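You operate a simulated robot arm through the tools that you are given. There is no shell and no other tool.

The job below is to be done with a simulated robot arm. You get a single attempt, and the scene is never put back.

Task
Pour the blue band mould to its lower line and lay in the yellow sprig with the tongs.
Fine: pour from the blue label cup; cup and tongs go back; the other moulds stay empty.

It is judged by the outcome, as a careful person would: the job done as asked, and still so three seconds after it is handed in. It fails if anything else is knocked over, pushed out of place, dropped, spilled or broken.

Robot
A 7-joint arm with a two-finger parallel gripper, fixed in place. Base frame: the origin is on the floor under the middle of its stand, x ahead of it, y to its left, z up; the work surface is at about z = 740. Lengths are in mm, angles in degrees, forces in N, time in s.
With the tool pointing down near the work surface it reaches from about 440 to 920 mm from the base axis. Its first joint turns from -143.0 to 143.0 degrees. Payload 3 kg.
The tool frame sits at the grasp point between the pads (the TCP): z along the fingers, y along the line on which they close. The tips reach 30 mm beyond it. Largest opening 94 mm; finger width 28, thickness 10; the body of the gripper, 50 by 96 mm, starts 55 mm behind the TCP.
Orientation is that of the tool frame in the base frame, as a unit quaternion [x, y, z, w]. With the fingers straight down and closing along the base's y, the tool's x points along the base's -x, its y along +y and its z along -z.

Tools
- The arm moves only by the tool jog_arm. Its argument "targets" is a list of rows, each an object of numbers (a shift or turn left out is 0, a gripper value left out holds the last): "jaw": the finger opening in mm, from 0 to 94; "x", "y", "z": the shift along the base's x, y, z in mm; "rx", "ry", "rz": the turn, a rotation vector about the base's x, y, z in degrees. In form: [{"jaw": .., "x": .., "y": .., "z": .., "rx": .., "ry": .., "rz": ..}, ...]. A call has 1 to 20 rows; each row is the pose to reach, as a shift and turn from the pose commanded when the call began. Each row takes 0.2 s and may step no farther than 50 mm and 8.6 degrees from the row before; otherwise, or with a gripper value out of range, the whole call is refused. Where a pose cannot be reached the arm comes as near as it can. A force on the tool above 40 N (or 10 N above the force at the start of the call, whichever is more), or a blocked arm, ends the call early, and 0.2 s more pass. The fingers move at their own pace (about 72 mm/s each) and stop on an object; they squeeze with about 23 N. The grip force told is the motor's: it shows also when the fingers shut on nothing. Time passes only in rows, and 0.2 s behind the last, so rows that repeat a pose let the fingers close. The reply holds the time, the measured pose of the TCP, the force on the tool along the base axes, the opening and the grip force, in the units named above and with some noise, with the torque about the TCP (base axes, N m) and any sound that the robot's microphone picked up.
- Cameras (640 x 400 px; columns grow to the right, rows downward): "scene" is fixed at [219.6, 500.2, 1526.6]; the picture's right is [-0.39, -0.92, 0.00], its down [-0.83, 0.35, -0.43] and it looks along [0.40, -0.17, -0.90] (base axes); focal length 271 px, centre (320, 200). "wrist" rides on the gripper at [76, 14, -102] in the tool frame; the picture's right is [-0.18, 0.98, 0.00], its down [-0.75, -0.14, -0.64] and it looks along [-0.63, -0.12, 0.77] (tool axes); focal length 243 px, centre (320, 200). There is no depth. A picture from a camera that has moved, and an enlarged one, comes with that camera's place and axes in the base frame and with its lens.
- grab_frame(camera): a new picture of that camera. It takes no simulated time.
- zoom(camera, box): a new picture of the part [left, top, right, bottom] of that camera's present view, enlarged. It takes no simulated time.
- hand_in(): hands the job in; it is judged then, once.

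Nothing tells you positions but the pictures and the camera data. Unless the task says otherwise, let go and move clear before handing in.

The tools are called after ">>>" by a JSON object that holds its "api" and its "payload". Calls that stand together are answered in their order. jog_arm: Moves the arm, as the interface text tells. Its arguments: {"type":"object","properties":{"targets":{"type":"array"}},"required":["targets"]} The other tools are called the same way: grab_frame (camera) takes a picture; zoom (camera, box) takes an enlarged picture of a part of a camera's view; hand_in () hands the job in.

At the start:

```text
t: 0.0
ee_pos: [581.3, 108.6, 1083.8]
tool_rot: [0.0, 1.0, 0.0, 0.0]
force: [-0.4, 0.1, 0.3]
moment: [-0.01, -0.01, 0.02]
gripper_width: 94.0
grip_force: 0.0
```

scene: 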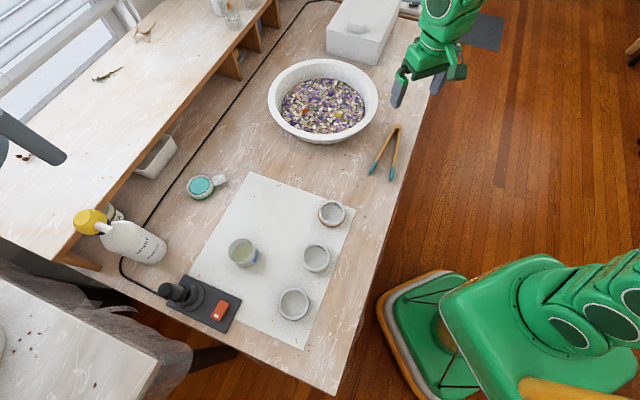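
wrist: 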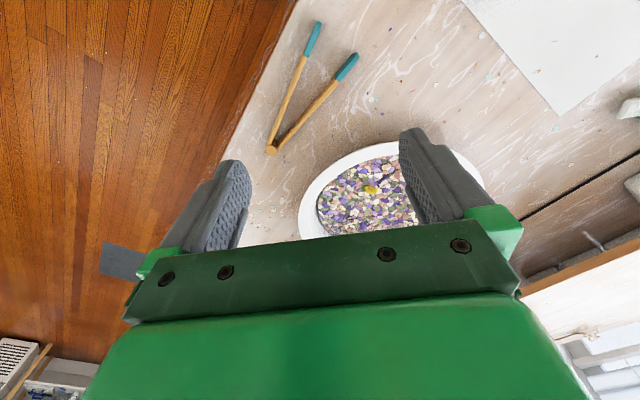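

I see a white mat with three moulds and a cup, a bowl of dried flowers with something yellow in it, and tongs lying near the bowl. I'll look closer at each before moving.

>>> {"api": "zoom", "payload": {"camera": "scene", "box": [200, 180, 380, 340]}}

>>> {"api": "zoom", "payload": {"camera": "scene", "box": [260, 50, 420, 190]}}

>>> {"api": "zoom", "payload": {"camera": "scene", "box": [60, 130, 260, 340]}}

>>> {"api": "zoom", "payload": {"camera": "wrist", "box": [240, 0, 480, 240]}}

```text
2.50 times, centred on (290, 260) of scene
camera zoom: at [219.6, 500.2, 1526.6], right [-0.39, -0.92, 0.0], down [-0.83, 0.35, -0.43], along [0.4, -0.17, -0.9], focal length 678 px, centre (395, 50)
```

zoom: 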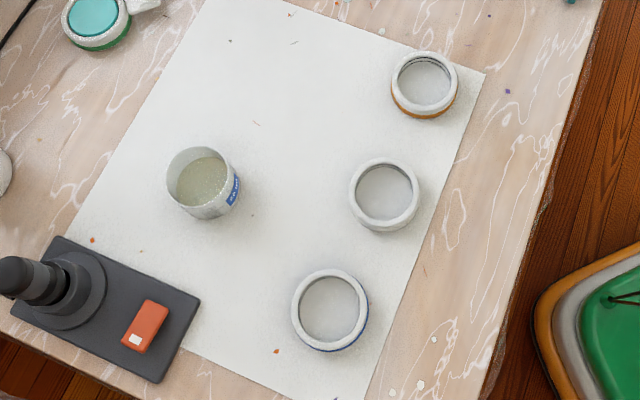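

```text
2.86 times, centred on (340, 120) of scene
camera zoom: at [219.6, 500.2, 1526.6], right [-0.39, -0.92, 0.0], down [-0.83, 0.35, -0.43], along [0.4, -0.17, -0.9], focal length 775 px, centre (263, 429)
```

zoom: 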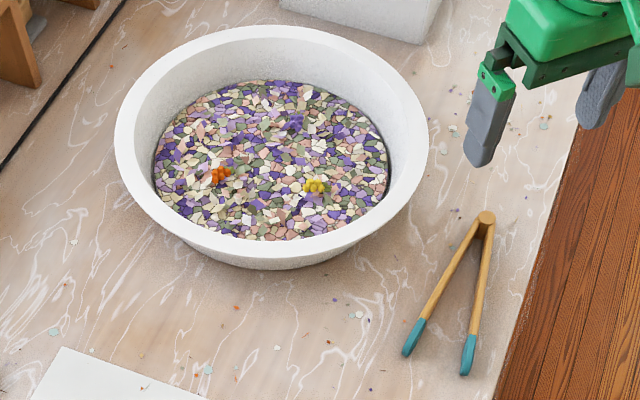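

```text
1.90 times, centred on (160, 235) of scene
camera zoom: at [219.6, 500.2, 1526.6], right [-0.39, -0.92, 0.0], down [-0.83, 0.35, -0.43], along [0.4, -0.17, -0.9], focal length 517 px, centre (625, 133)
```

zoom: 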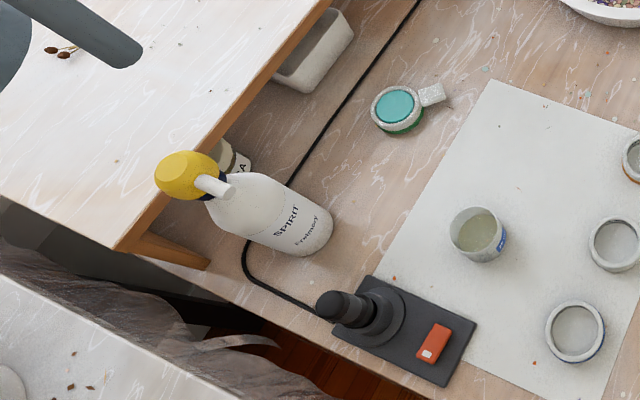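

```text
1.67 times, centred on (360, 120) of wrist
camera zoom: at [505.0, 122.7, 1186.7], right [0.18, 0.98, 0.0], down [0.75, -0.14, 0.64], along [0.63, -0.12, -0.77], focal length 404 px, centre (253, 333)
```

zoom: 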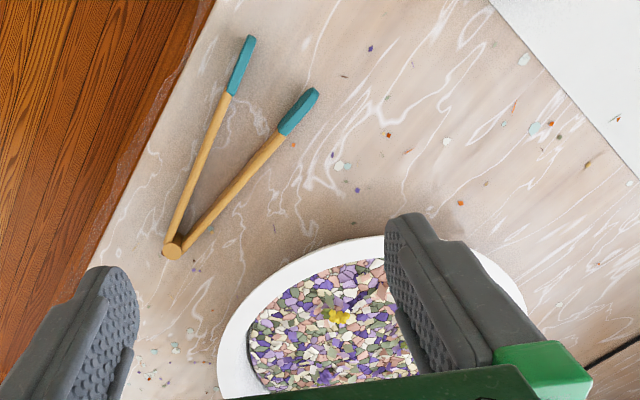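

The mat carries three moulds (orange, plain/grey and blue bands) and the blue-label cup. The bowl holds yellow, orange and purple sprigs, and the tongs lie flat to its right. I'll bring the wrist camera over the mat to measure the cup and moulds more closely.

>>> {"api": "jog_arm", "payload": {"targets": [{"x": -20, "y": 30, "z": -10, "rz": 7}, {"x": -40, "y": 60, "z": -25, "rz": 14}, {"x": -60, "y": 90, "z": -40, "rz": 21}, {"x": -80, "y": 120, "z": -55, "rz": 28}, {"x": -105, "y": 150, "z": -70, "rz": 35}, {"x": -130, "y": 180, "z": -85, "rz": 42}, {"x": -150, "y": 210, "z": -100, "rz": 49}, {"x": -170, "y": 235, "z": -115, "rz": 55}, {"x": -170, "y": 235, "z": -115, "rz": 55}]}}

>>> {"api": "grab_frame", "payload": {"camera": "wrist"}}

>>> {"api": "grab_frame", "payload": {"camera": "scene"}}

```text
t: 2.0
ee_pos: [412.4, 347.5, 968.6]
tool_rot: [-0.462, 0.887, 0.0, 0.0]
force: [-0.5, -0.4, -0.4]
moment: [-0.01, 0.0, -0.02]
gripper_width: 93.8
grip_force: 0.1
```

```text
taken
camera wrist: at [356.7, 293.0, 1071.0], right [-0.7, 0.71, 0.0], down [0.55, 0.54, 0.64], along [0.46, 0.45, -0.77], focal length 243 px, centre (320, 200)
```

wrist: 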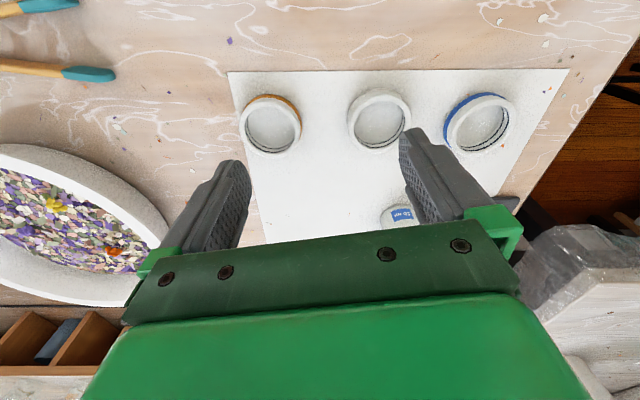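

```text
taken
```

scene: 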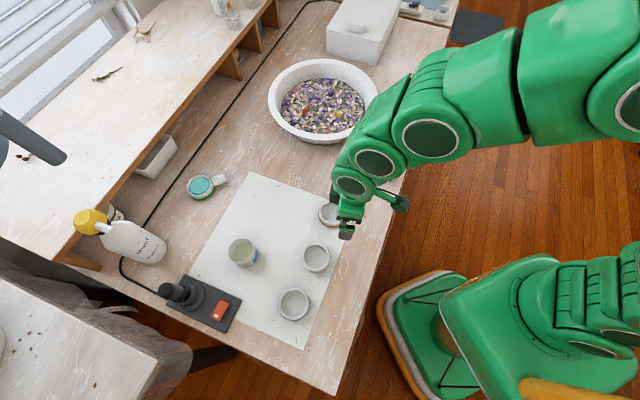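

The mat is visible from the wrist, with the blue band mould farthest right and the blue-label cup beyond it. I'll zoom for the line markings inside the mould and the cup's label.

>>> {"api": "zoom", "payload": {"camera": "wrist", "box": [420, 70, 540, 170]}}

>>> {"api": "zoom", "payload": {"camera": "wrist", "box": [230, 70, 430, 240]}}

>>> {"api": "zoom", "payload": {"camera": "scene", "box": [210, 220, 290, 280]}}

>>> {"api": "zoom", "payload": {"camera": "scene", "box": [260, 270, 340, 330]}}

```text
4.00 times, centred on (480, 120) of wrist
camera zoom: at [356.7, 293.0, 1071.0], right [-0.7, 0.71, 0.0], down [0.55, 0.54, 0.64], along [0.46, 0.45, -0.77], focal length 970 px, centre (-320, 520)
```

zoom: 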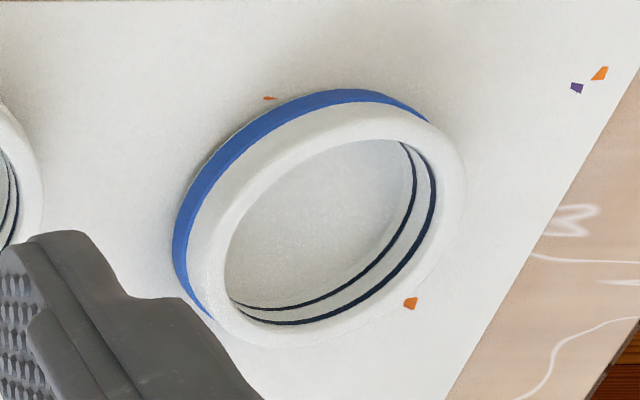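

```text
2.35 times, centred on (330, 155) of wrist
camera zoom: at [356.7, 293.0, 1071.0], right [-0.7, 0.71, 0.0], down [0.55, 0.54, 0.64], along [0.46, 0.45, -0.77], focal length 571 px, centre (296, 306)
```

zoom: 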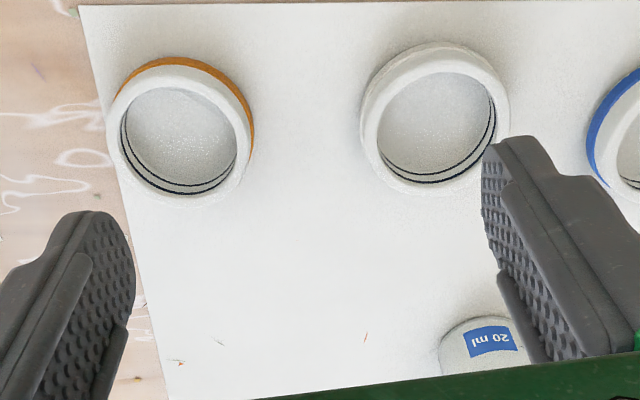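

```text
6.67 times, centred on (250, 250) of scene
camera zoom: at [219.6, 500.2, 1526.6], right [-0.39, -0.92, 0.0], down [-0.83, 0.35, -0.43], along [0.4, -0.17, -0.9], focal length 1808 px, centre (787, -133)
```

zoom: 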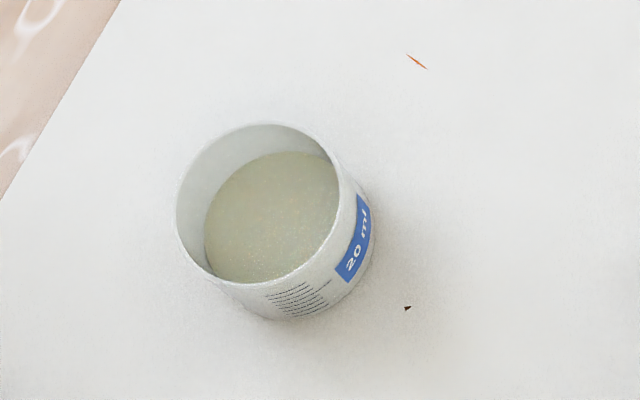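

```text
6.67 times, centred on (300, 300) of scene
camera zoom: at [219.6, 500.2, 1526.6], right [-0.39, -0.92, 0.0], down [-0.83, 0.35, -0.43], along [0.4, -0.17, -0.9], focal length 1808 px, centre (453, -467)
```

zoom: 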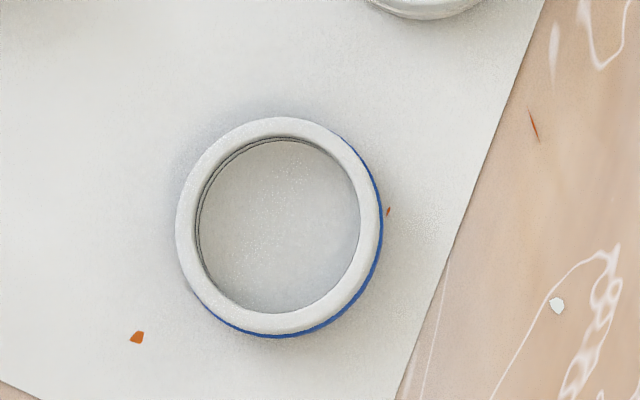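

The lower (thin) and upper (thick) lines are inside the blue mould, and the cup has a blue "20 ml" label. Next I'll move the wrist camera over the cup to measure it.

>>> {"api": "jog_arm", "payload": {"targets": [{"x": 8, "y": 45, "z": -5}, {"x": 16, "y": 90, "z": -10}, {"x": 24, "y": 135, "z": -15}, {"x": 32, "y": 175, "z": -20}, {"x": 36, "y": 205, "z": -20}, {"x": 36, "y": 205, "z": -20}]}}

>>> {"api": "grab_frame", "payload": {"camera": "wrist"}}

>>> {"api": "zoom", "payload": {"camera": "wrist", "box": [230, 40, 430, 220]}}

```text
t: 3.4
ee_pos: [449.3, 548.2, 948.2]
tool_rot: [-0.462, 0.887, 0.0, 0.001]
force: [0.4, 0.2, 0.2]
moment: [-0.01, -0.03, 0.0]
gripper_width: 93.7
grip_force: 0.1
```

```text
taken
camera wrist: at [393.3, 494.0, 1050.7], right [-0.7, 0.71, 0.0], down [0.55, 0.54, 0.64], along [0.46, 0.45, -0.77], focal length 243 px, centre (320, 200)
```

wrist: 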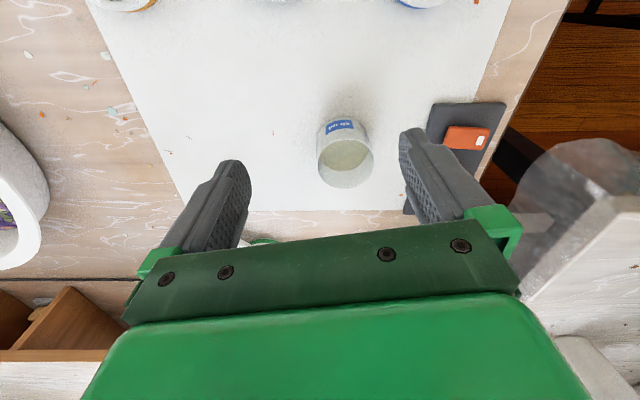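

```text
2.22 times, centred on (330, 130) of wrist
camera zoom: at [393.3, 494.0, 1050.7], right [-0.7, 0.71, 0.0], down [0.55, 0.54, 0.64], along [0.46, 0.45, -0.77], focal length 539 px, centre (298, 356)
```

zoom: 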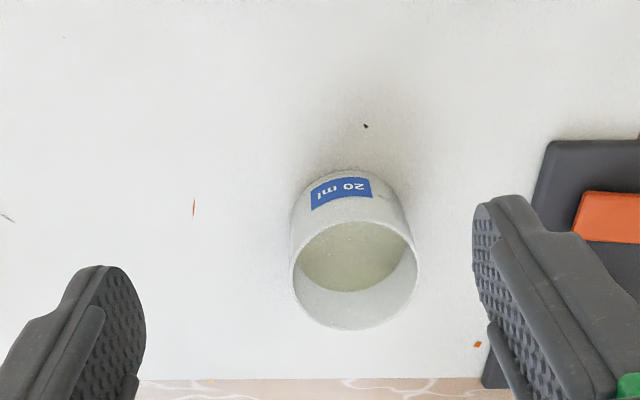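

The cup rim is at about (484, 623) with its top near z 797 and a diameter of about 68 mm; the liquid sits well below the rim. I'll zoom harder on the cup.

>>> {"api": "zoom", "payload": {"camera": "wrist", "box": [305, 105, 385, 195]}}

>>> {"api": "zoom", "payload": {"camera": "scene", "box": [225, 230, 265, 275]}}

>>> {"api": "grab_frame", "payload": {"camera": "scene"}}

```text
4.44 times, centred on (345, 150) of wrist
camera zoom: at [393.3, 494.0, 1050.7], right [-0.7, 0.71, 0.0], down [0.55, 0.54, 0.64], along [0.46, 0.45, -0.77], focal length 1078 px, centre (209, 422)
```

zoom: 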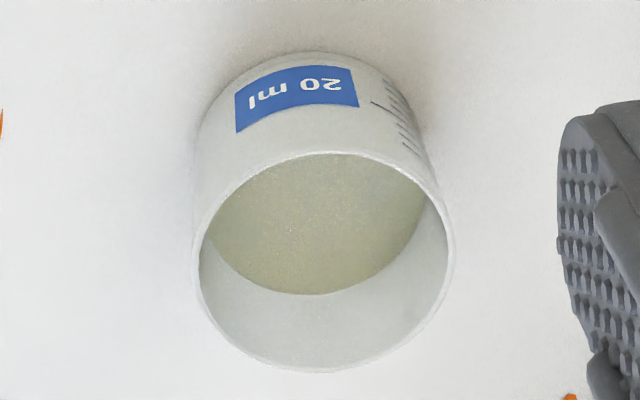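

```text
8.89 times, centred on (245, 252) of scene
camera zoom: at [219.6, 500.2, 1526.6], right [-0.39, -0.92, 0.0], down [-0.83, 0.35, -0.43], along [0.4, -0.17, -0.9], focal length 2411 px, centre (987, -267)
```

zoom: 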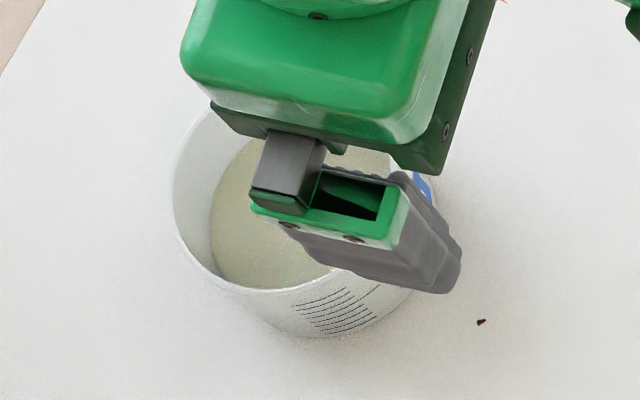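

```text
taken
```

scene: 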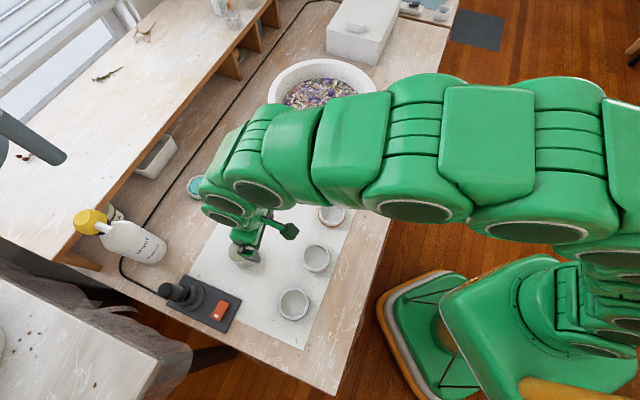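

The cup centre is about (483, 624), roughly 70 mm across and 57 mm tall, with liquid around 20 mm deep. I'll tilt the tool 30° outward so I can later pour by swinging it back, and move to a pre-grasp pose above and behind the cup.

>>> {"api": "jog_arm", "payload": {"targets": [{"x": 0, "y": 5, "z": -10, "rx": 6.15, "ry": -4.3}, {"x": 0, "y": 10, "z": -25, "rx": 12.3, "ry": -8.6}, {"x": 0, "y": 18, "z": -40, "rx": 18.45, "ry": -12.9}, {"x": 0, "y": 25, "z": -55, "rx": 24.6, "ry": -17.2}, {"x": 0, "y": 25, "z": -62, "rx": 24.6, "ry": -17.2}, {"x": 0, "y": 25, "z": -62, "rx": 24.6, "ry": -17.2}]}}

>>> {"api": "grab_frame", "payload": {"camera": "wrist"}}

>>> {"api": "grab_frame", "payload": {"camera": "scene"}}

```text
t: 4.8
ee_pos: [447.9, 573.3, 887.0]
tool_rot: [-0.445, 0.857, 0.119, 0.231]
force: [0.1, 0.0, 0.0]
moment: [-0.04, 0.01, 0.02]
gripper_width: 93.9
grip_force: 0.1
```

```text
taken
camera wrist: at [369.5, 485.2, 937.7], right [-0.71, 0.69, 0.09], down [0.31, 0.19, 0.93], along [0.63, 0.69, -0.35], focal length 243 px, centre (320, 200)
```

wrist: 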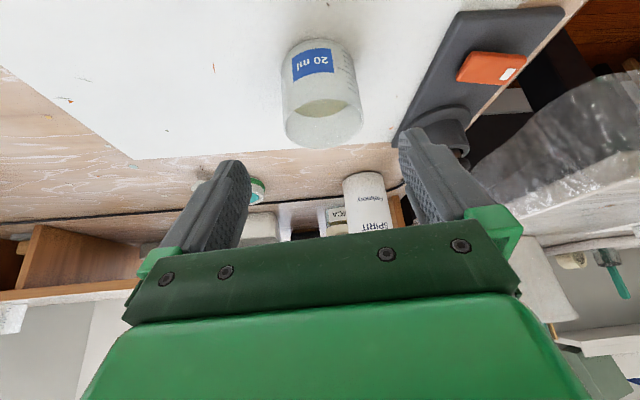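

```text
taken
```

scene: 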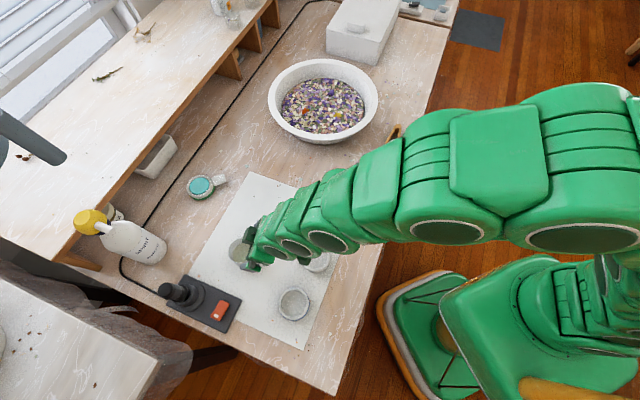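

The cup sits between the finger planes in the wrist view. I'll zoom in to check its graduation marks and liquid level from the side.

>>> {"api": "zoom", "payload": {"camera": "wrist", "box": [270, 30, 380, 160]}}

```text
3.08 times, centred on (325, 95) of wrist
camera zoom: at [369.5, 485.2, 937.7], right [-0.71, 0.69, 0.09], down [0.31, 0.19, 0.93], along [0.63, 0.69, -0.35], focal length 746 px, centre (305, 523)
```

zoom: 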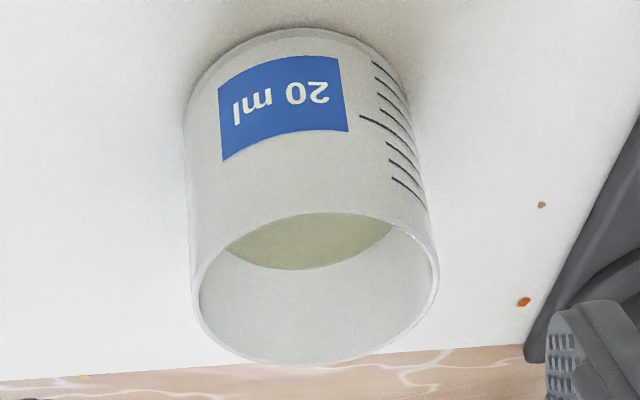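

The cup lines up with the approach axis, so I'll slide in around it along the tool direction and check the fit before closing.

>>> {"api": "jog_arm", "payload": {"targets": [{"x": 8, "y": 12, "z": -25}, {"x": 16, "y": 24, "z": -50}, {"x": 23, "y": 34, "z": -71}, {"x": 29, "y": 43, "z": -90}, {"x": 34.5, "y": 51, "z": -106}, {"x": 34.5, "y": 51, "z": -106}]}}

>>> {"api": "grab_frame", "payload": {"camera": "wrist"}}

>>> {"api": "grab_frame", "payload": {"camera": "scene"}}

```text
t: 6.2
ee_pos: [484.4, 623.7, 780.5]
tool_rot: [-0.446, 0.857, 0.12, 0.23]
force: [0.3, -0.4, 0.5]
moment: [0.01, 0.0, -0.05]
gripper_width: 93.9
grip_force: 0.0
```

```text
taken
camera wrist: at [405.2, 535.1, 831.8], right [-0.71, 0.69, 0.09], down [0.31, 0.19, 0.93], along [0.63, 0.69, -0.35], focal length 243 px, centre (320, 200)
```

wrist: 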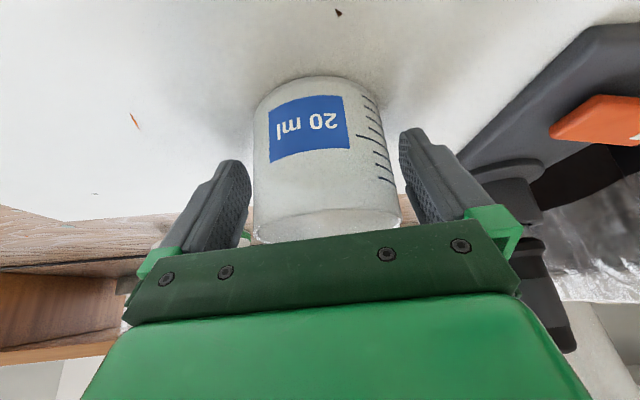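

```text
taken
```

scene: 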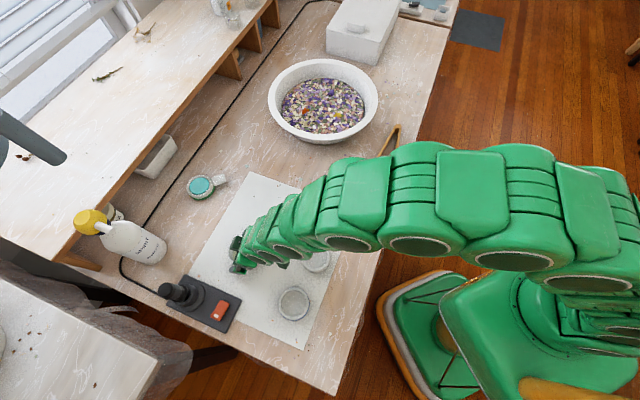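

The cup sits centred between the fingers. I'll close on it.

>>> {"api": "jog_arm", "payload": {"targets": [{"jaw": 80}, {"jaw": 72}, {"jaw": 60}, {"jaw": 60}, {"jaw": 60}]}}

>>> {"api": "grab_frame", "payload": {"camera": "wrist"}}

```text
t: 7.4
ee_pos: [484.1, 623.7, 782.2]
tool_rot: [-0.446, 0.857, 0.12, 0.23]
force: [0.2, 0.8, 0.7]
moment: [-0.03, -0.05, 0.02]
gripper_width: 71.7
grip_force: 22.9
```

```text
taken
camera wrist: at [405.2, 534.9, 831.9], right [-0.71, 0.69, 0.09], down [0.31, 0.19, 0.93], along [0.63, 0.69, -0.35], focal length 243 px, centre (320, 200)
```

wrist: 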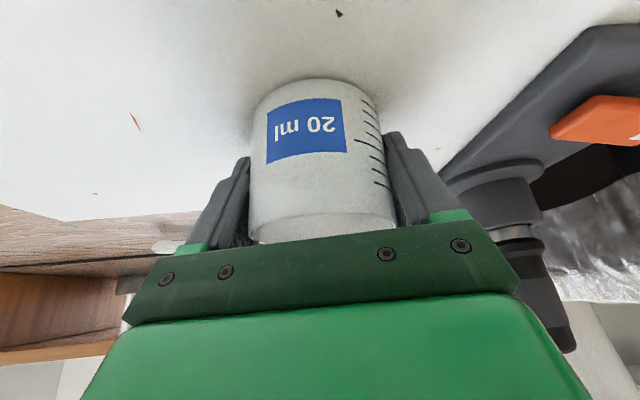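

The grip is firm at 71.7 mm and 23 N. I'll lift the cup straight up, slowly so it doesn't slosh.

>>> {"api": "jog_arm", "payload": {"targets": [{"z": 4}, {"z": 12}, {"z": 24}, {"z": 38}, {"z": 52}, {"z": 66}, {"z": 78}, {"z": 86}, {"z": 90}, {"z": 90}]}}

>>> {"api": "grab_frame", "payload": {"camera": "wrist"}}

>>> {"api": "grab_frame", "payload": {"camera": "scene"}}

```text
t: 9.6
ee_pos: [484.6, 623.7, 869.9]
tool_rot: [-0.446, 0.857, 0.119, 0.229]
force: [0.4, -0.1, -0.8]
moment: [0.0, -0.03, 0.01]
gripper_width: 71.3
grip_force: 22.2
```

```text
taken
camera wrist: at [404.2, 535.8, 921.3], right [-0.71, 0.69, 0.09], down [0.31, 0.19, 0.93], along [0.63, 0.69, -0.35], focal length 243 px, centre (320, 200)
```

wrist: 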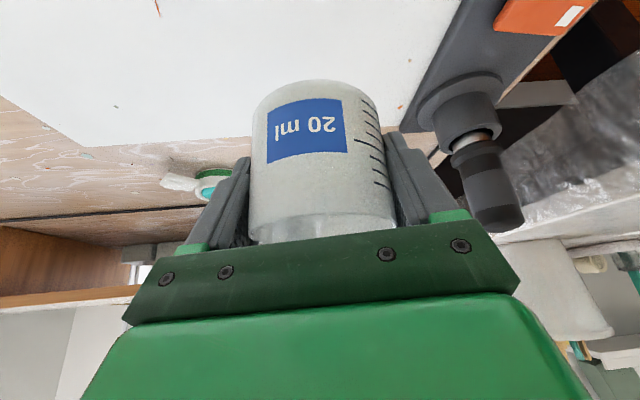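

```text
taken
```

scene: 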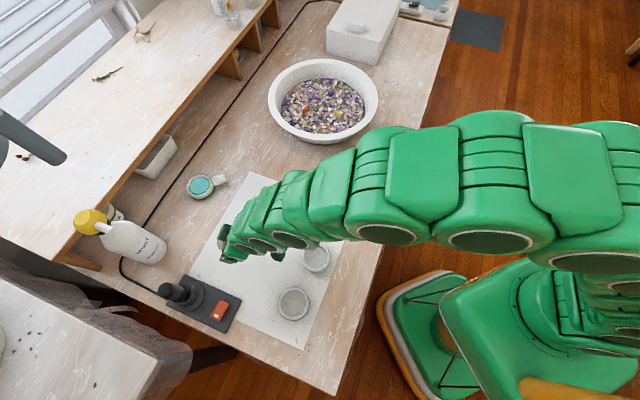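

The cup is held upright and clear. I'll carry it smoothly to a hover just on the base side of the blue mould, which I take to be at about (303, 540).

>>> {"api": "jog_arm", "payload": {"targets": [{"x": -2.4, "y": -1.4}, {"x": -9, "y": -5.4}, {"x": -19.4, "y": -11.5}, {"x": -32.8, "y": -19.5}, {"x": -48.7, "y": -29}, {"x": -66.4, "y": -39.6}, {"x": -85.5, "y": -50.9}, {"x": -105, "y": -62.5}, {"x": -124.5, "y": -74.1}, {"x": -143.6, "y": -85.4}, {"x": -161.3, "y": -96}, {"x": -177.2, "y": -105.5}, {"x": -190.6, "y": -113.5}, {"x": -201, "y": -119.6}, {"x": -207.6, "y": -123.6}, {"x": -210, "y": -125}, {"x": -210, "y": -125}, {"x": -210, "y": -125}]}}

>>> {"api": "grab_frame", "payload": {"camera": "wrist"}}

>>> {"api": "grab_frame", "payload": {"camera": "scene"}}

```text
t: 13.4
ee_pos: [271.3, 499.7, 871.1]
tool_rot: [-0.446, 0.857, 0.12, 0.229]
force: [0.1, 0.9, -1.5]
moment: [-0.01, 0.03, -0.01]
gripper_width: 71.6
grip_force: 23.0
```

```text
taken
camera wrist: at [192.8, 411.6, 921.8], right [-0.71, 0.69, 0.09], down [0.31, 0.19, 0.93], along [0.63, 0.69, -0.35], focal length 243 px, centre (320, 200)
```

wrist: 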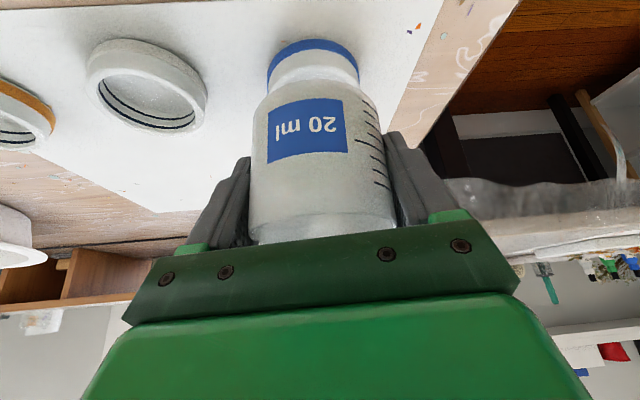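

```text
taken
```

scene: 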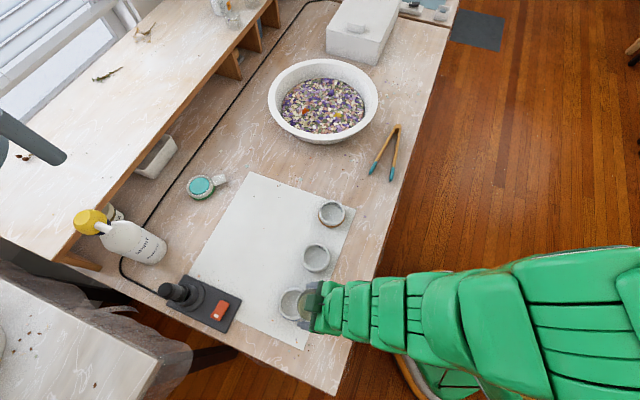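

The cup hovers with the mould directly beyond it. I'll zoom from the scene camera to check the cup-to-mould alignment and liquid level.

>>> {"api": "zoom", "payload": {"camera": "scene", "box": [270, 265, 350, 325]}}

>>> {"api": "zoom", "payload": {"camera": "wrist", "box": [230, 20, 410, 250]}}

```text
6.67 times, centred on (310, 295) of scene
camera zoom: at [219.6, 500.2, 1526.6], right [-0.39, -0.92, 0.0], down [-0.83, 0.35, -0.43], along [0.4, -0.17, -0.9], focal length 1808 px, centre (387, -433)
```

zoom: 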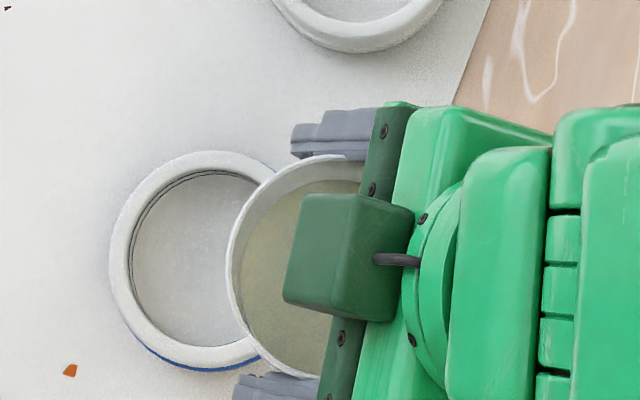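

```text
1.74 times, centred on (320, 135) of wrist
camera zoom: at [192.8, 411.6, 921.8], right [-0.71, 0.69, 0.09], down [0.31, 0.19, 0.93], along [0.63, 0.69, -0.35], focal length 422 px, centre (320, 313)
```

zoom: 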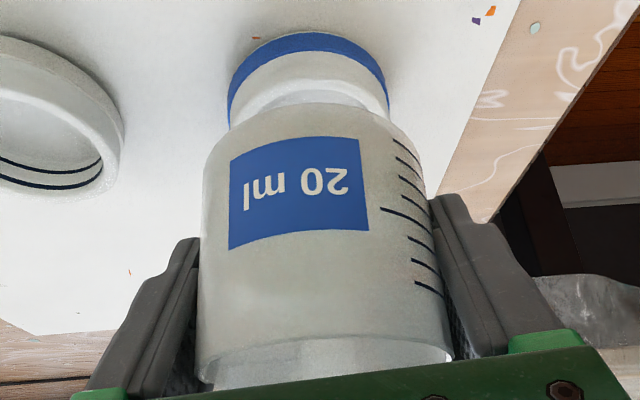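

The cup is lined up with the mould along the pour direction. I'll lower it and tilt to 40°, which should stay just short of spilling over the lip, then check.

>>> {"api": "jog_arm", "payload": {"targets": [{"z": -6, "rx": -4.1, "ry": 2.87}, {"z": -12, "rx": -8.19, "ry": 5.74}, {"z": -18, "rx": -12.29, "ry": 8.61}, {"z": -25, "rx": -16.38, "ry": 11.48}, {"z": -32, "rx": -20.48, "ry": 14.35}, {"z": -39, "rx": -24.57, "ry": 17.22}, {"z": -46, "rx": -28.67, "ry": 20.09}, {"z": -53, "rx": -32.76, "ry": 22.96}, {"z": -53, "rx": -32.76, "ry": 22.96}, {"z": -53, "rx": -32.76, "ry": 22.96}]}}

>>> {"api": "grab_frame", "payload": {"camera": "wrist"}}

>>> {"api": "zoom", "payload": {"camera": "scene", "box": [260, 260, 350, 330]}}

```text
t: 15.6
ee_pos: [271.1, 499.8, 818.7]
tool_rot: [-0.46, 0.883, -0.041, -0.078]
force: [0.9, 0.9, -1.4]
moment: [0.02, 0.0, -0.02]
gripper_width: 71.8
grip_force: 22.8
```

```text
taken
camera wrist: at [226.7, 461.3, 932.0], right [-0.7, 0.71, -0.03], down [0.61, 0.62, 0.5], along [0.38, 0.33, -0.86], focal length 243 px, centre (320, 200)
```

wrist: 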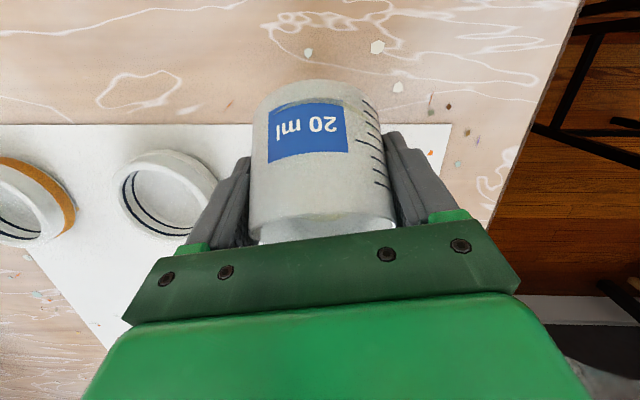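

```text
5.71 times, centred on (305, 295) of scene
camera zoom: at [219.6, 500.2, 1526.6], right [-0.39, -0.92, 0.0], down [-0.83, 0.35, -0.43], along [0.4, -0.17, -0.9], focal length 1550 px, centre (406, -343)
```

zoom: 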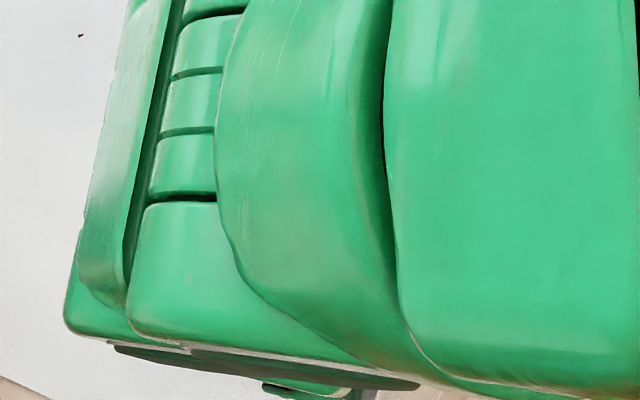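

The scene camera is now blocked by the arm, so I'll look at the liquid through the cup wall from the wrist.

>>> {"api": "zoom", "payload": {"camera": "wrist", "box": [240, 70, 410, 250]}}

```text
2.22 times, centred on (325, 160) of wrist
camera zoom: at [226.7, 461.3, 932.0], right [-0.7, 0.71, -0.03], down [0.61, 0.62, 0.5], along [0.38, 0.33, -0.86], focal length 539 px, centre (309, 289)
```

zoom: 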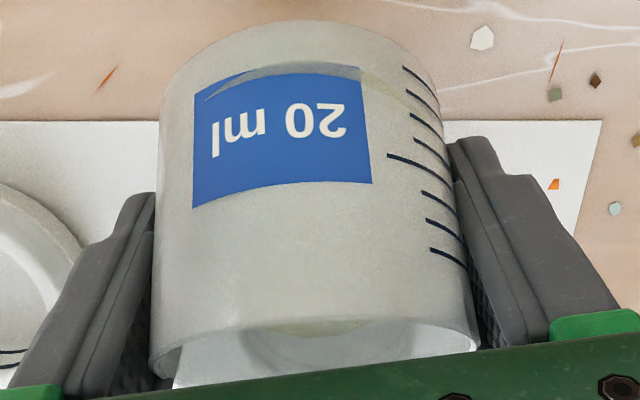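

At 40° the liquid line is near the cup's base on the back side and nothing seems to have poured yet. I'll creep to 45° and look again.

>>> {"api": "jog_arm", "payload": {"targets": [{"x": 1.3, "y": 0.2, "z": -1, "rx": -2.05, "ry": 1.43}, {"x": 2.7, "y": 0.5, "z": -2, "rx": -4.1, "ry": 2.87}, {"x": 2.7, "y": 0.5, "z": -2, "rx": -4.1, "ry": 2.87}, {"x": 2.7, "y": 0.5, "z": -2, "rx": -4.1, "ry": 2.87}]}}

>>> {"api": "zoom", "payload": {"camera": "wrist", "box": [240, 70, 410, 250]}}

>>> {"api": "grab_frame", "payload": {"camera": "scene"}}

```text
t: 16.6
ee_pos: [274.6, 501.1, 816.0]
tool_rot: [-0.458, 0.879, -0.061, -0.116]
force: [-0.3, 0.2, -1.1]
moment: [-0.03, -0.02, 0.02]
gripper_width: 71.4
grip_force: 23.1
```

```text
2.22 times, centred on (325, 160) of wrist
camera zoom: at [235.8, 469.7, 934.5], right [-0.7, 0.71, -0.05], down [0.63, 0.65, 0.42], along [0.33, 0.27, -0.9], focal length 539 px, centre (309, 289)
```

zoom: 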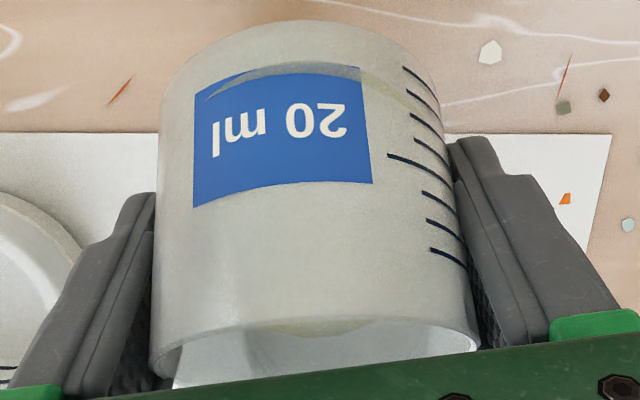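

```text
taken
```

scene: 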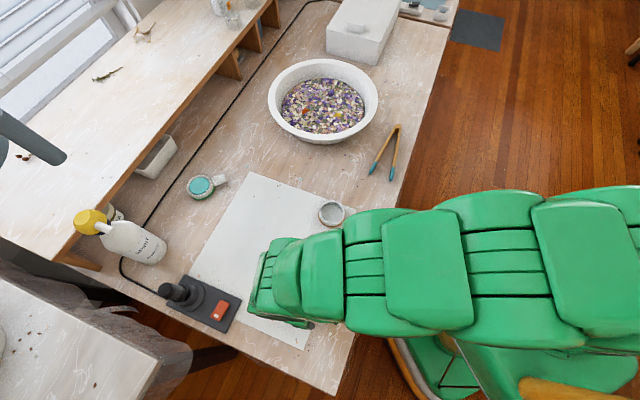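

No visible change at 45°. I'll continue to 49° and hold to see whether flow begins.

>>> {"api": "jog_arm", "payload": {"targets": [{"x": 0.2, "y": 0.3, "z": 0, "rx": -1.64, "ry": 1.15}, {"x": 0.5, "y": 0.7, "z": 0, "rx": -3.28, "ry": 2.3}, {"x": 0.5, "y": 0.7, "z": 0, "rx": -3.28, "ry": 2.3}, {"x": 0.5, "y": 0.7, "z": 0, "rx": -3.28, "ry": 2.3}]}}

>>> {"api": "zoom", "payload": {"camera": "wrist", "box": [240, 70, 410, 250]}}

>>> {"api": "grab_frame", "payload": {"camera": "wrist"}}

```text
t: 17.6
ee_pos: [275.6, 501.5, 817.4]
tool_rot: [-0.455, 0.875, -0.075, -0.146]
force: [0.4, 0.4, -1.7]
moment: [0.01, 0.02, 0.01]
gripper_width: 71.6
grip_force: 23.1
```

```text
2.22 times, centred on (325, 160) of wrist
camera zoom: at [241.2, 477.6, 938.1], right [-0.7, 0.71, -0.06], down [0.64, 0.67, 0.36], along [0.3, 0.22, -0.93], focal length 539 px, centre (309, 289)
```

zoom: 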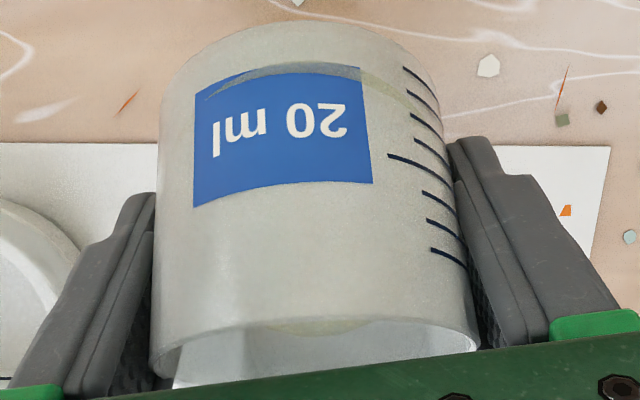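

```text
taken
camera wrist: at [241.2, 477.6, 938.1], right [-0.7, 0.71, -0.06], down [0.64, 0.67, 0.36], along [0.3, 0.22, -0.93], focal length 243 px, centre (320, 200)
```

wrist: 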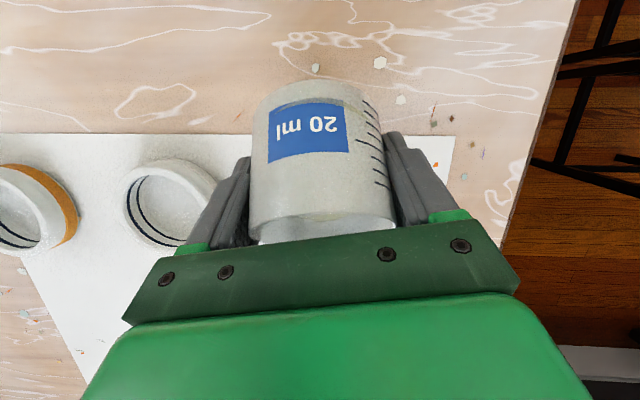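

It's not clear yet whether any has flowed. I'll nudge to 52°, hold briefly, then swing upright and inspect the mould.

>>> {"api": "jog_arm", "payload": {"targets": [{"x": 0.3, "y": 0.5, "z": 1, "rx": -1.2, "ry": 0.86}, {"x": 0.5, "y": 0.7, "z": 1.5, "rx": -2.46, "ry": 1.72}, {"x": 0.5, "y": 0.7, "z": 1.5, "rx": -2.46, "ry": 1.72}, {"x": 0.5, "y": 0.7, "z": 1.5, "rx": -2.46, "ry": 1.72}, {"x": 0.5, "y": 0.7, "z": 1.5, "rx": -2.46, "ry": 1.72}]}}

>>> {"api": "zoom", "payload": {"camera": "wrist", "box": [240, 70, 410, 250]}}

```text
t: 18.8
ee_pos: [276.2, 501.6, 817.5]
tool_rot: [-0.454, 0.87, -0.089, -0.169]
force: [0.7, 0.7, -1.5]
moment: [0.01, 0.01, 0.0]
gripper_width: 71.3
grip_force: 22.7
```

```text
2.22 times, centred on (325, 160) of wrist
camera zoom: at [245.8, 483.6, 941.5], right [-0.71, 0.7, -0.07], down [0.66, 0.69, 0.31], along [0.27, 0.18, -0.95], focal length 539 px, centre (309, 289)
```

zoom: 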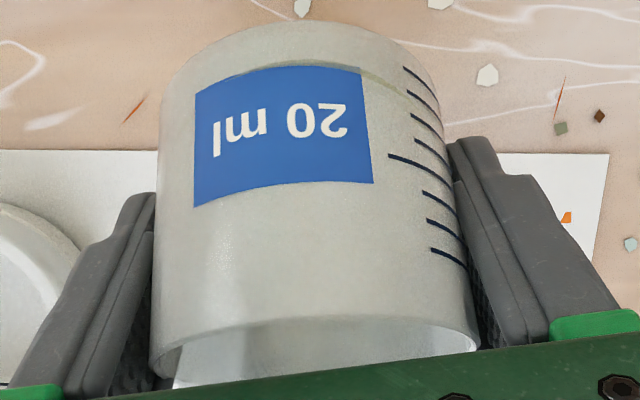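

The liquid picture through the wall has changed, so some may have gone over the lip. I'll swing the cup upright and rise, then look into the mould.

>>> {"api": "jog_arm", "payload": {"targets": [{"z": 4, "rx": 5.2, "ry": -3.65}, {"z": 8, "rx": 10.4, "ry": -7.3}, {"z": 13, "rx": 15.6, "ry": -10.95}, {"z": 19, "rx": 20.8, "ry": -14.6}, {"x": -1, "y": -1, "z": 26, "rx": 26, "ry": -18.2}, {"x": -2, "y": -1, "z": 33, "rx": 31.2, "ry": -21.8}, {"x": -3, "y": -2, "z": 40, "rx": 36.4, "ry": -25.5}, {"x": -4, "y": -2, "z": 47, "rx": 42.6, "ry": -29.85}, {"x": -4, "y": -2, "z": 53, "rx": 42.6, "ry": -29.85}, {"x": -4, "y": -2, "z": 53, "rx": 42.6, "ry": -29.85}]}}

>>> {"api": "zoom", "payload": {"camera": "scene", "box": [270, 265, 350, 325]}}

>>> {"api": "grab_frame", "payload": {"camera": "wrist"}}

```text
t: 21.0
ee_pos: [272.2, 500.8, 868.6]
tool_rot: [-0.446, 0.856, 0.12, 0.231]
force: [-0.3, 0.0, -1.1]
moment: [0.0, 0.0, 0.0]
gripper_width: 71.3
grip_force: 22.9
```

```text
6.67 times, centred on (310, 295) of scene
camera zoom: at [219.6, 500.2, 1526.6], right [-0.39, -0.92, 0.0], down [-0.83, 0.35, -0.43], along [0.4, -0.17, -0.9], focal length 1808 px, centre (387, -433)
```

zoom: 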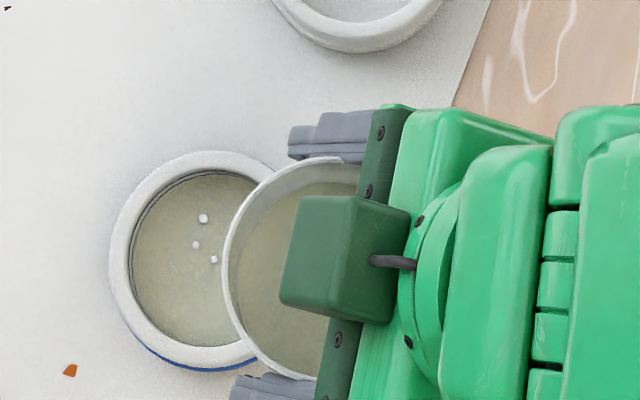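

```text
taken
camera wrist: at [192.9, 412.8, 919.8], right [-0.71, 0.69, 0.09], down [0.31, 0.19, 0.93], along [0.63, 0.69, -0.35], focal length 243 px, centre (320, 200)
```

wrist: 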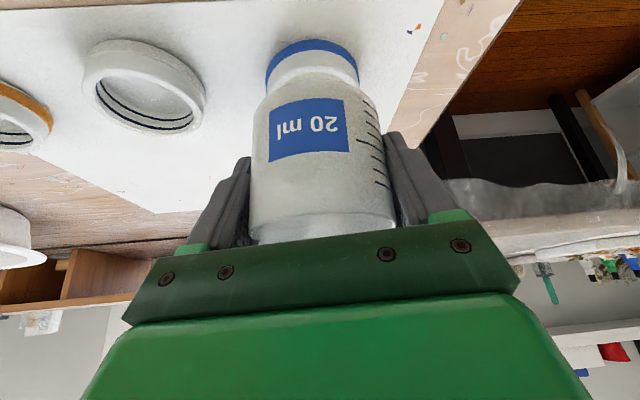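

There is now liquid in the blue mould, with a few small bubbles. I'll zoom tightly on the mould's inner wall from the scene camera to compare the level against the two lines.

>>> {"api": "zoom", "payload": {"camera": "scene", "box": [276, 284, 300, 299]}}

>>> {"api": "zoom", "payload": {"camera": "scene", "box": [276, 284, 308, 324]}}

```text
16.00 times, centred on (288, 292) of scene
camera zoom: at [219.6, 500.2, 1526.6], right [-0.39, -0.92, 0.0], down [-0.83, 0.35, -0.43], along [0.4, -0.17, -0.9], focal length 4340 px, centre (832, -1264)
```

zoom: 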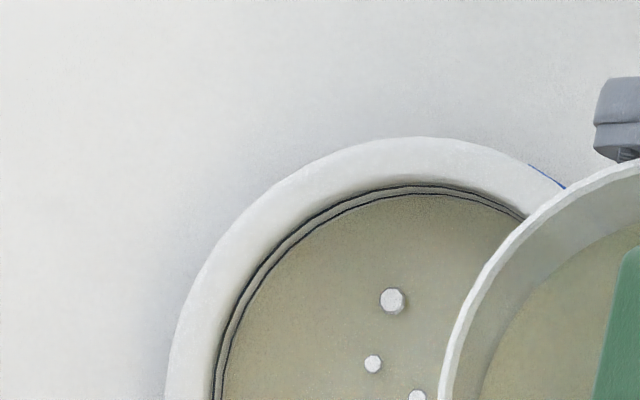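

```text
10.00 times, centred on (292, 304) of scene
camera zoom: at [219.6, 500.2, 1526.6], right [-0.39, -0.92, 0.0], down [-0.83, 0.35, -0.43], along [0.4, -0.17, -0.9], focal length 2712 px, centre (600, -840)
```

zoom: 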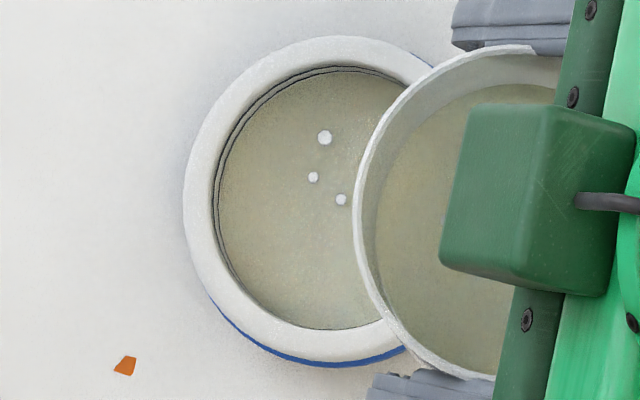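

The level looks close to the lower line, but from above it's hard to judge. I'll shift the arm sideways so the wrist camera gets an oblique look into the blue mould.

>>> {"api": "jog_arm", "payload": {"targets": [{"x": -2.6, "y": 3}, {"x": -9.7, "y": 11.1}, {"x": -20.1, "y": 23.1}, {"x": -32.7, "y": 37.7}, {"x": -46.5, "y": 53.5}, {"x": -60.3, "y": 69.3}, {"x": -72.9, "y": 83.9}, {"x": -83.3, "y": 95.9}, {"x": -90.4, "y": 104}, {"x": -93, "y": 107}, {"x": -93, "y": 107}]}}

>>> {"api": "grab_frame", "payload": {"camera": "wrist"}}

>>> {"api": "grab_frame", "payload": {"camera": "scene"}}

```text
t: 23.4
ee_pos: [184.7, 605.7, 871.0]
tool_rot: [-0.437, 0.862, 0.122, 0.227]
force: [0.7, -0.6, -0.8]
moment: [-0.02, -0.01, -0.03]
gripper_width: 71.2
grip_force: 23.0
```

```text
taken
camera wrist: at [104.5, 518.5, 922.3], right [-0.7, 0.71, 0.1], down [0.32, 0.18, 0.93], along [0.64, 0.68, -0.35], focal length 243 px, centre (320, 200)
```

wrist: 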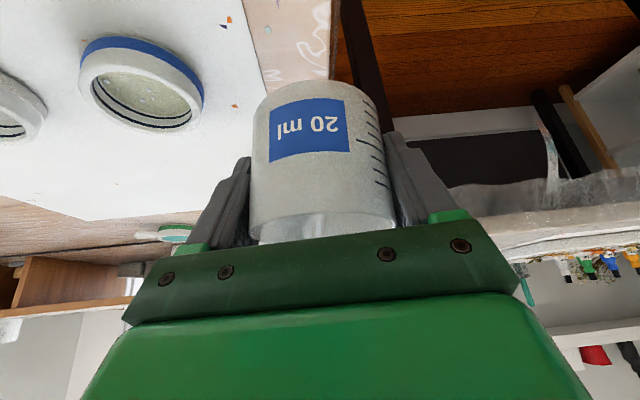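

```text
taken
```

scene: 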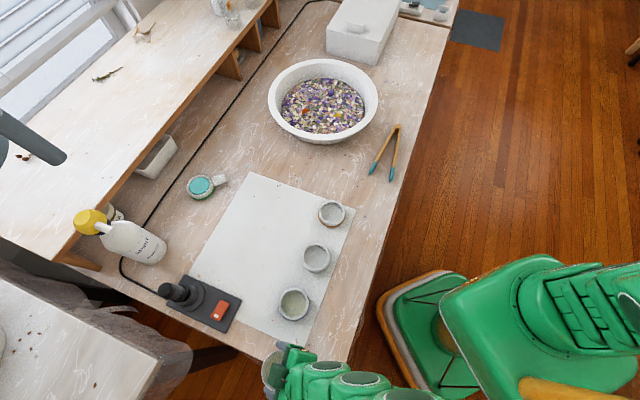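

I can now see into the blue mould at an angle. I'll zoom in on its inner wall.

>>> {"api": "zoom", "payload": {"camera": "wrist", "box": [70, 25, 215, 145]}}

>>> {"api": "zoom", "payload": {"camera": "wrist", "box": [90, 80, 200, 135]}}

>>> {"api": "zoom", "payload": {"camera": "scene", "box": [274, 282, 314, 322]}}

```text
3.33 times, centred on (142, 85) of wrist
camera zoom: at [104.5, 518.5, 922.3], right [-0.7, 0.71, 0.1], down [0.32, 0.18, 0.93], along [0.64, 0.68, -0.35], focal length 809 px, centre (912, 583)
```

zoom: 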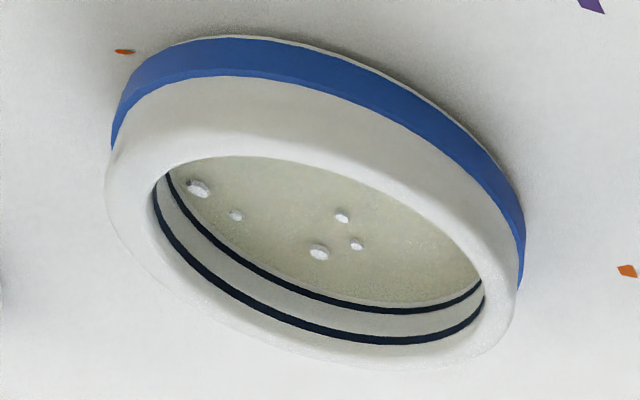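

```text
5.82 times, centred on (145, 108) of wrist
camera zoom: at [104.5, 518.5, 922.3], right [-0.7, 0.71, 0.1], down [0.32, 0.18, 0.93], along [0.64, 0.68, -0.35], focal length 1412 px, centre (1338, 738)
```

zoom: 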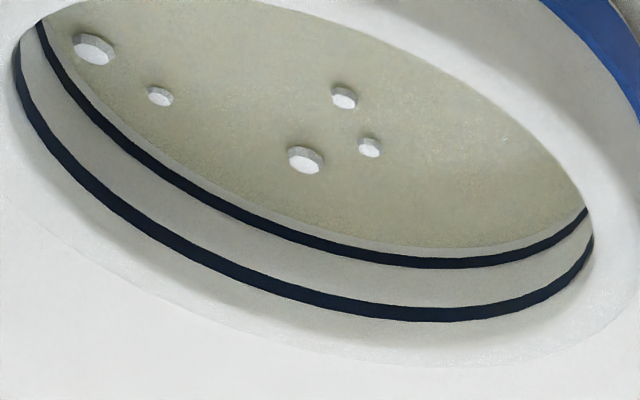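

```text
10.00 times, centred on (294, 302) of scene
camera zoom: at [219.6, 500.2, 1526.6], right [-0.39, -0.92, 0.0], down [-0.83, 0.35, -0.43], along [0.4, -0.17, -0.9], focal length 2712 px, centre (580, -820)
```

zoom: 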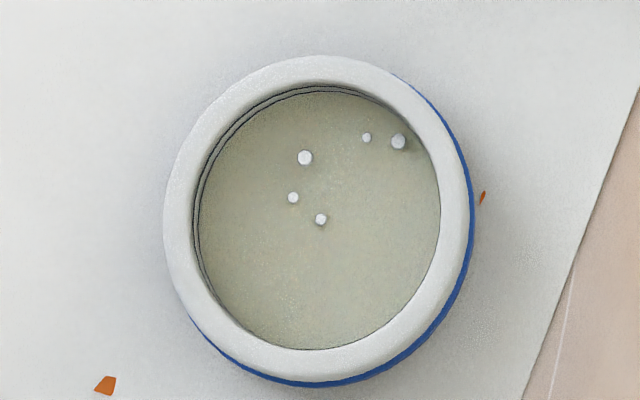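

The liquid sits roughly 2.5 mm below the lower line, and the lines are about 8 mm apart, so about 8 ml more is needed. I'll go back to the pour position and add a little at a time.

>>> {"api": "jog_arm", "payload": {"targets": [{"x": 2.6, "y": -3}, {"x": 9.7, "y": -11.1}, {"x": 20.1, "y": -23.1}, {"x": 32.7, "y": -37.7}, {"x": 46.5, "y": -53.5}, {"x": 60.3, "y": -69.3}, {"x": 72.9, "y": -83.9}, {"x": 83.3, "y": -95.9}, {"x": 90.4, "y": -104}, {"x": 93, "y": -107}, {"x": 93, "y": -107}, {"x": 93, "y": -107}]}}

```text
t: 26.0
ee_pos: [270.9, 499.7, 869.6]
tool_rot: [-0.446, 0.857, 0.12, 0.23]
force: [-1.0, -0.3, -1.6]
moment: [-0.01, 0.0, -0.03]
gripper_width: 71.7
grip_force: 23.1
```

I'm back at the hover pose. Now I'll tilt to 53.5°, hold about a second, and return upright.

>>> {"api": "jog_arm", "payload": {"targets": [{"z": -6, "rx": -4.9, "ry": 3.44}, {"z": -12, "rx": -9.83, "ry": 6.89}, {"z": -18, "rx": -14.74, "ry": 10.33}, {"x": 1, "y": 0.5, "z": -25, "rx": -19.66, "ry": 13.78}, {"x": 2, "y": 1, "z": -32, "rx": -24.57, "ry": 17.22}, {"x": 3, "y": 1, "z": -40, "rx": -29.48, "ry": 20.66}, {"x": 3.5, "y": 1.5, "z": -48, "rx": -34.4, "ry": 24.1}, {"x": 4, "y": 2, "z": -52, "rx": -38.5, "ry": 27}, {"x": 4, "y": 2, "z": -53, "rx": -40.95, "ry": 28.7}, {"x": 4, "y": 2, "z": -53, "rx": -42.6, "ry": 29.85}, {"x": 4.5, "y": 2.6, "z": -52, "rx": -43.82, "ry": 30.71}, {"x": 4.5, "y": 2.6, "z": -52, "rx": -43.82, "ry": 30.71}, {"x": 4.5, "y": 2.6, "z": -52, "rx": -43.82, "ry": 30.71}, {"x": 4.5, "y": 2.6, "z": -52, "rx": -43.82, "ry": 30.71}, {"x": 4.5, "y": 2.6, "z": -52, "rx": -43.82, "ry": 30.71}]}}

>>> {"api": "zoom", "payload": {"camera": "wrist", "box": [240, 70, 410, 250]}}

```text
t: 29.2
ee_pos: [276.6, 501.6, 818.6]
tool_rot: [-0.453, 0.868, -0.094, -0.181]
force: [0.0, -0.6, -2.1]
moment: [0.01, -0.01, -0.01]
gripper_width: 71.2
grip_force: 23.1
```

```text
2.22 times, centred on (325, 160) of wrist
camera zoom: at [247.8, 486.7, 942.7], right [-0.71, 0.7, -0.07], down [0.66, 0.69, 0.29], along [0.25, 0.16, -0.95], focal length 539 px, centre (309, 289)
```

zoom: 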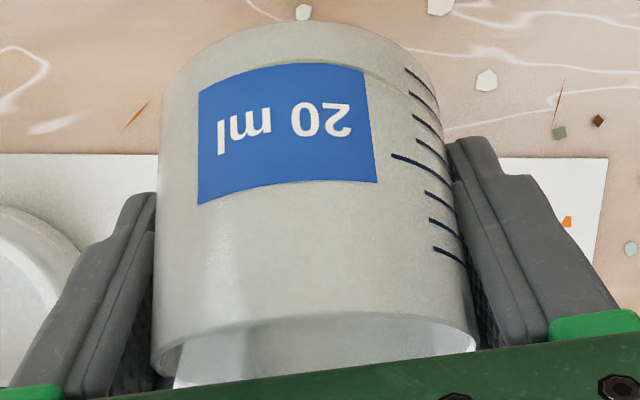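

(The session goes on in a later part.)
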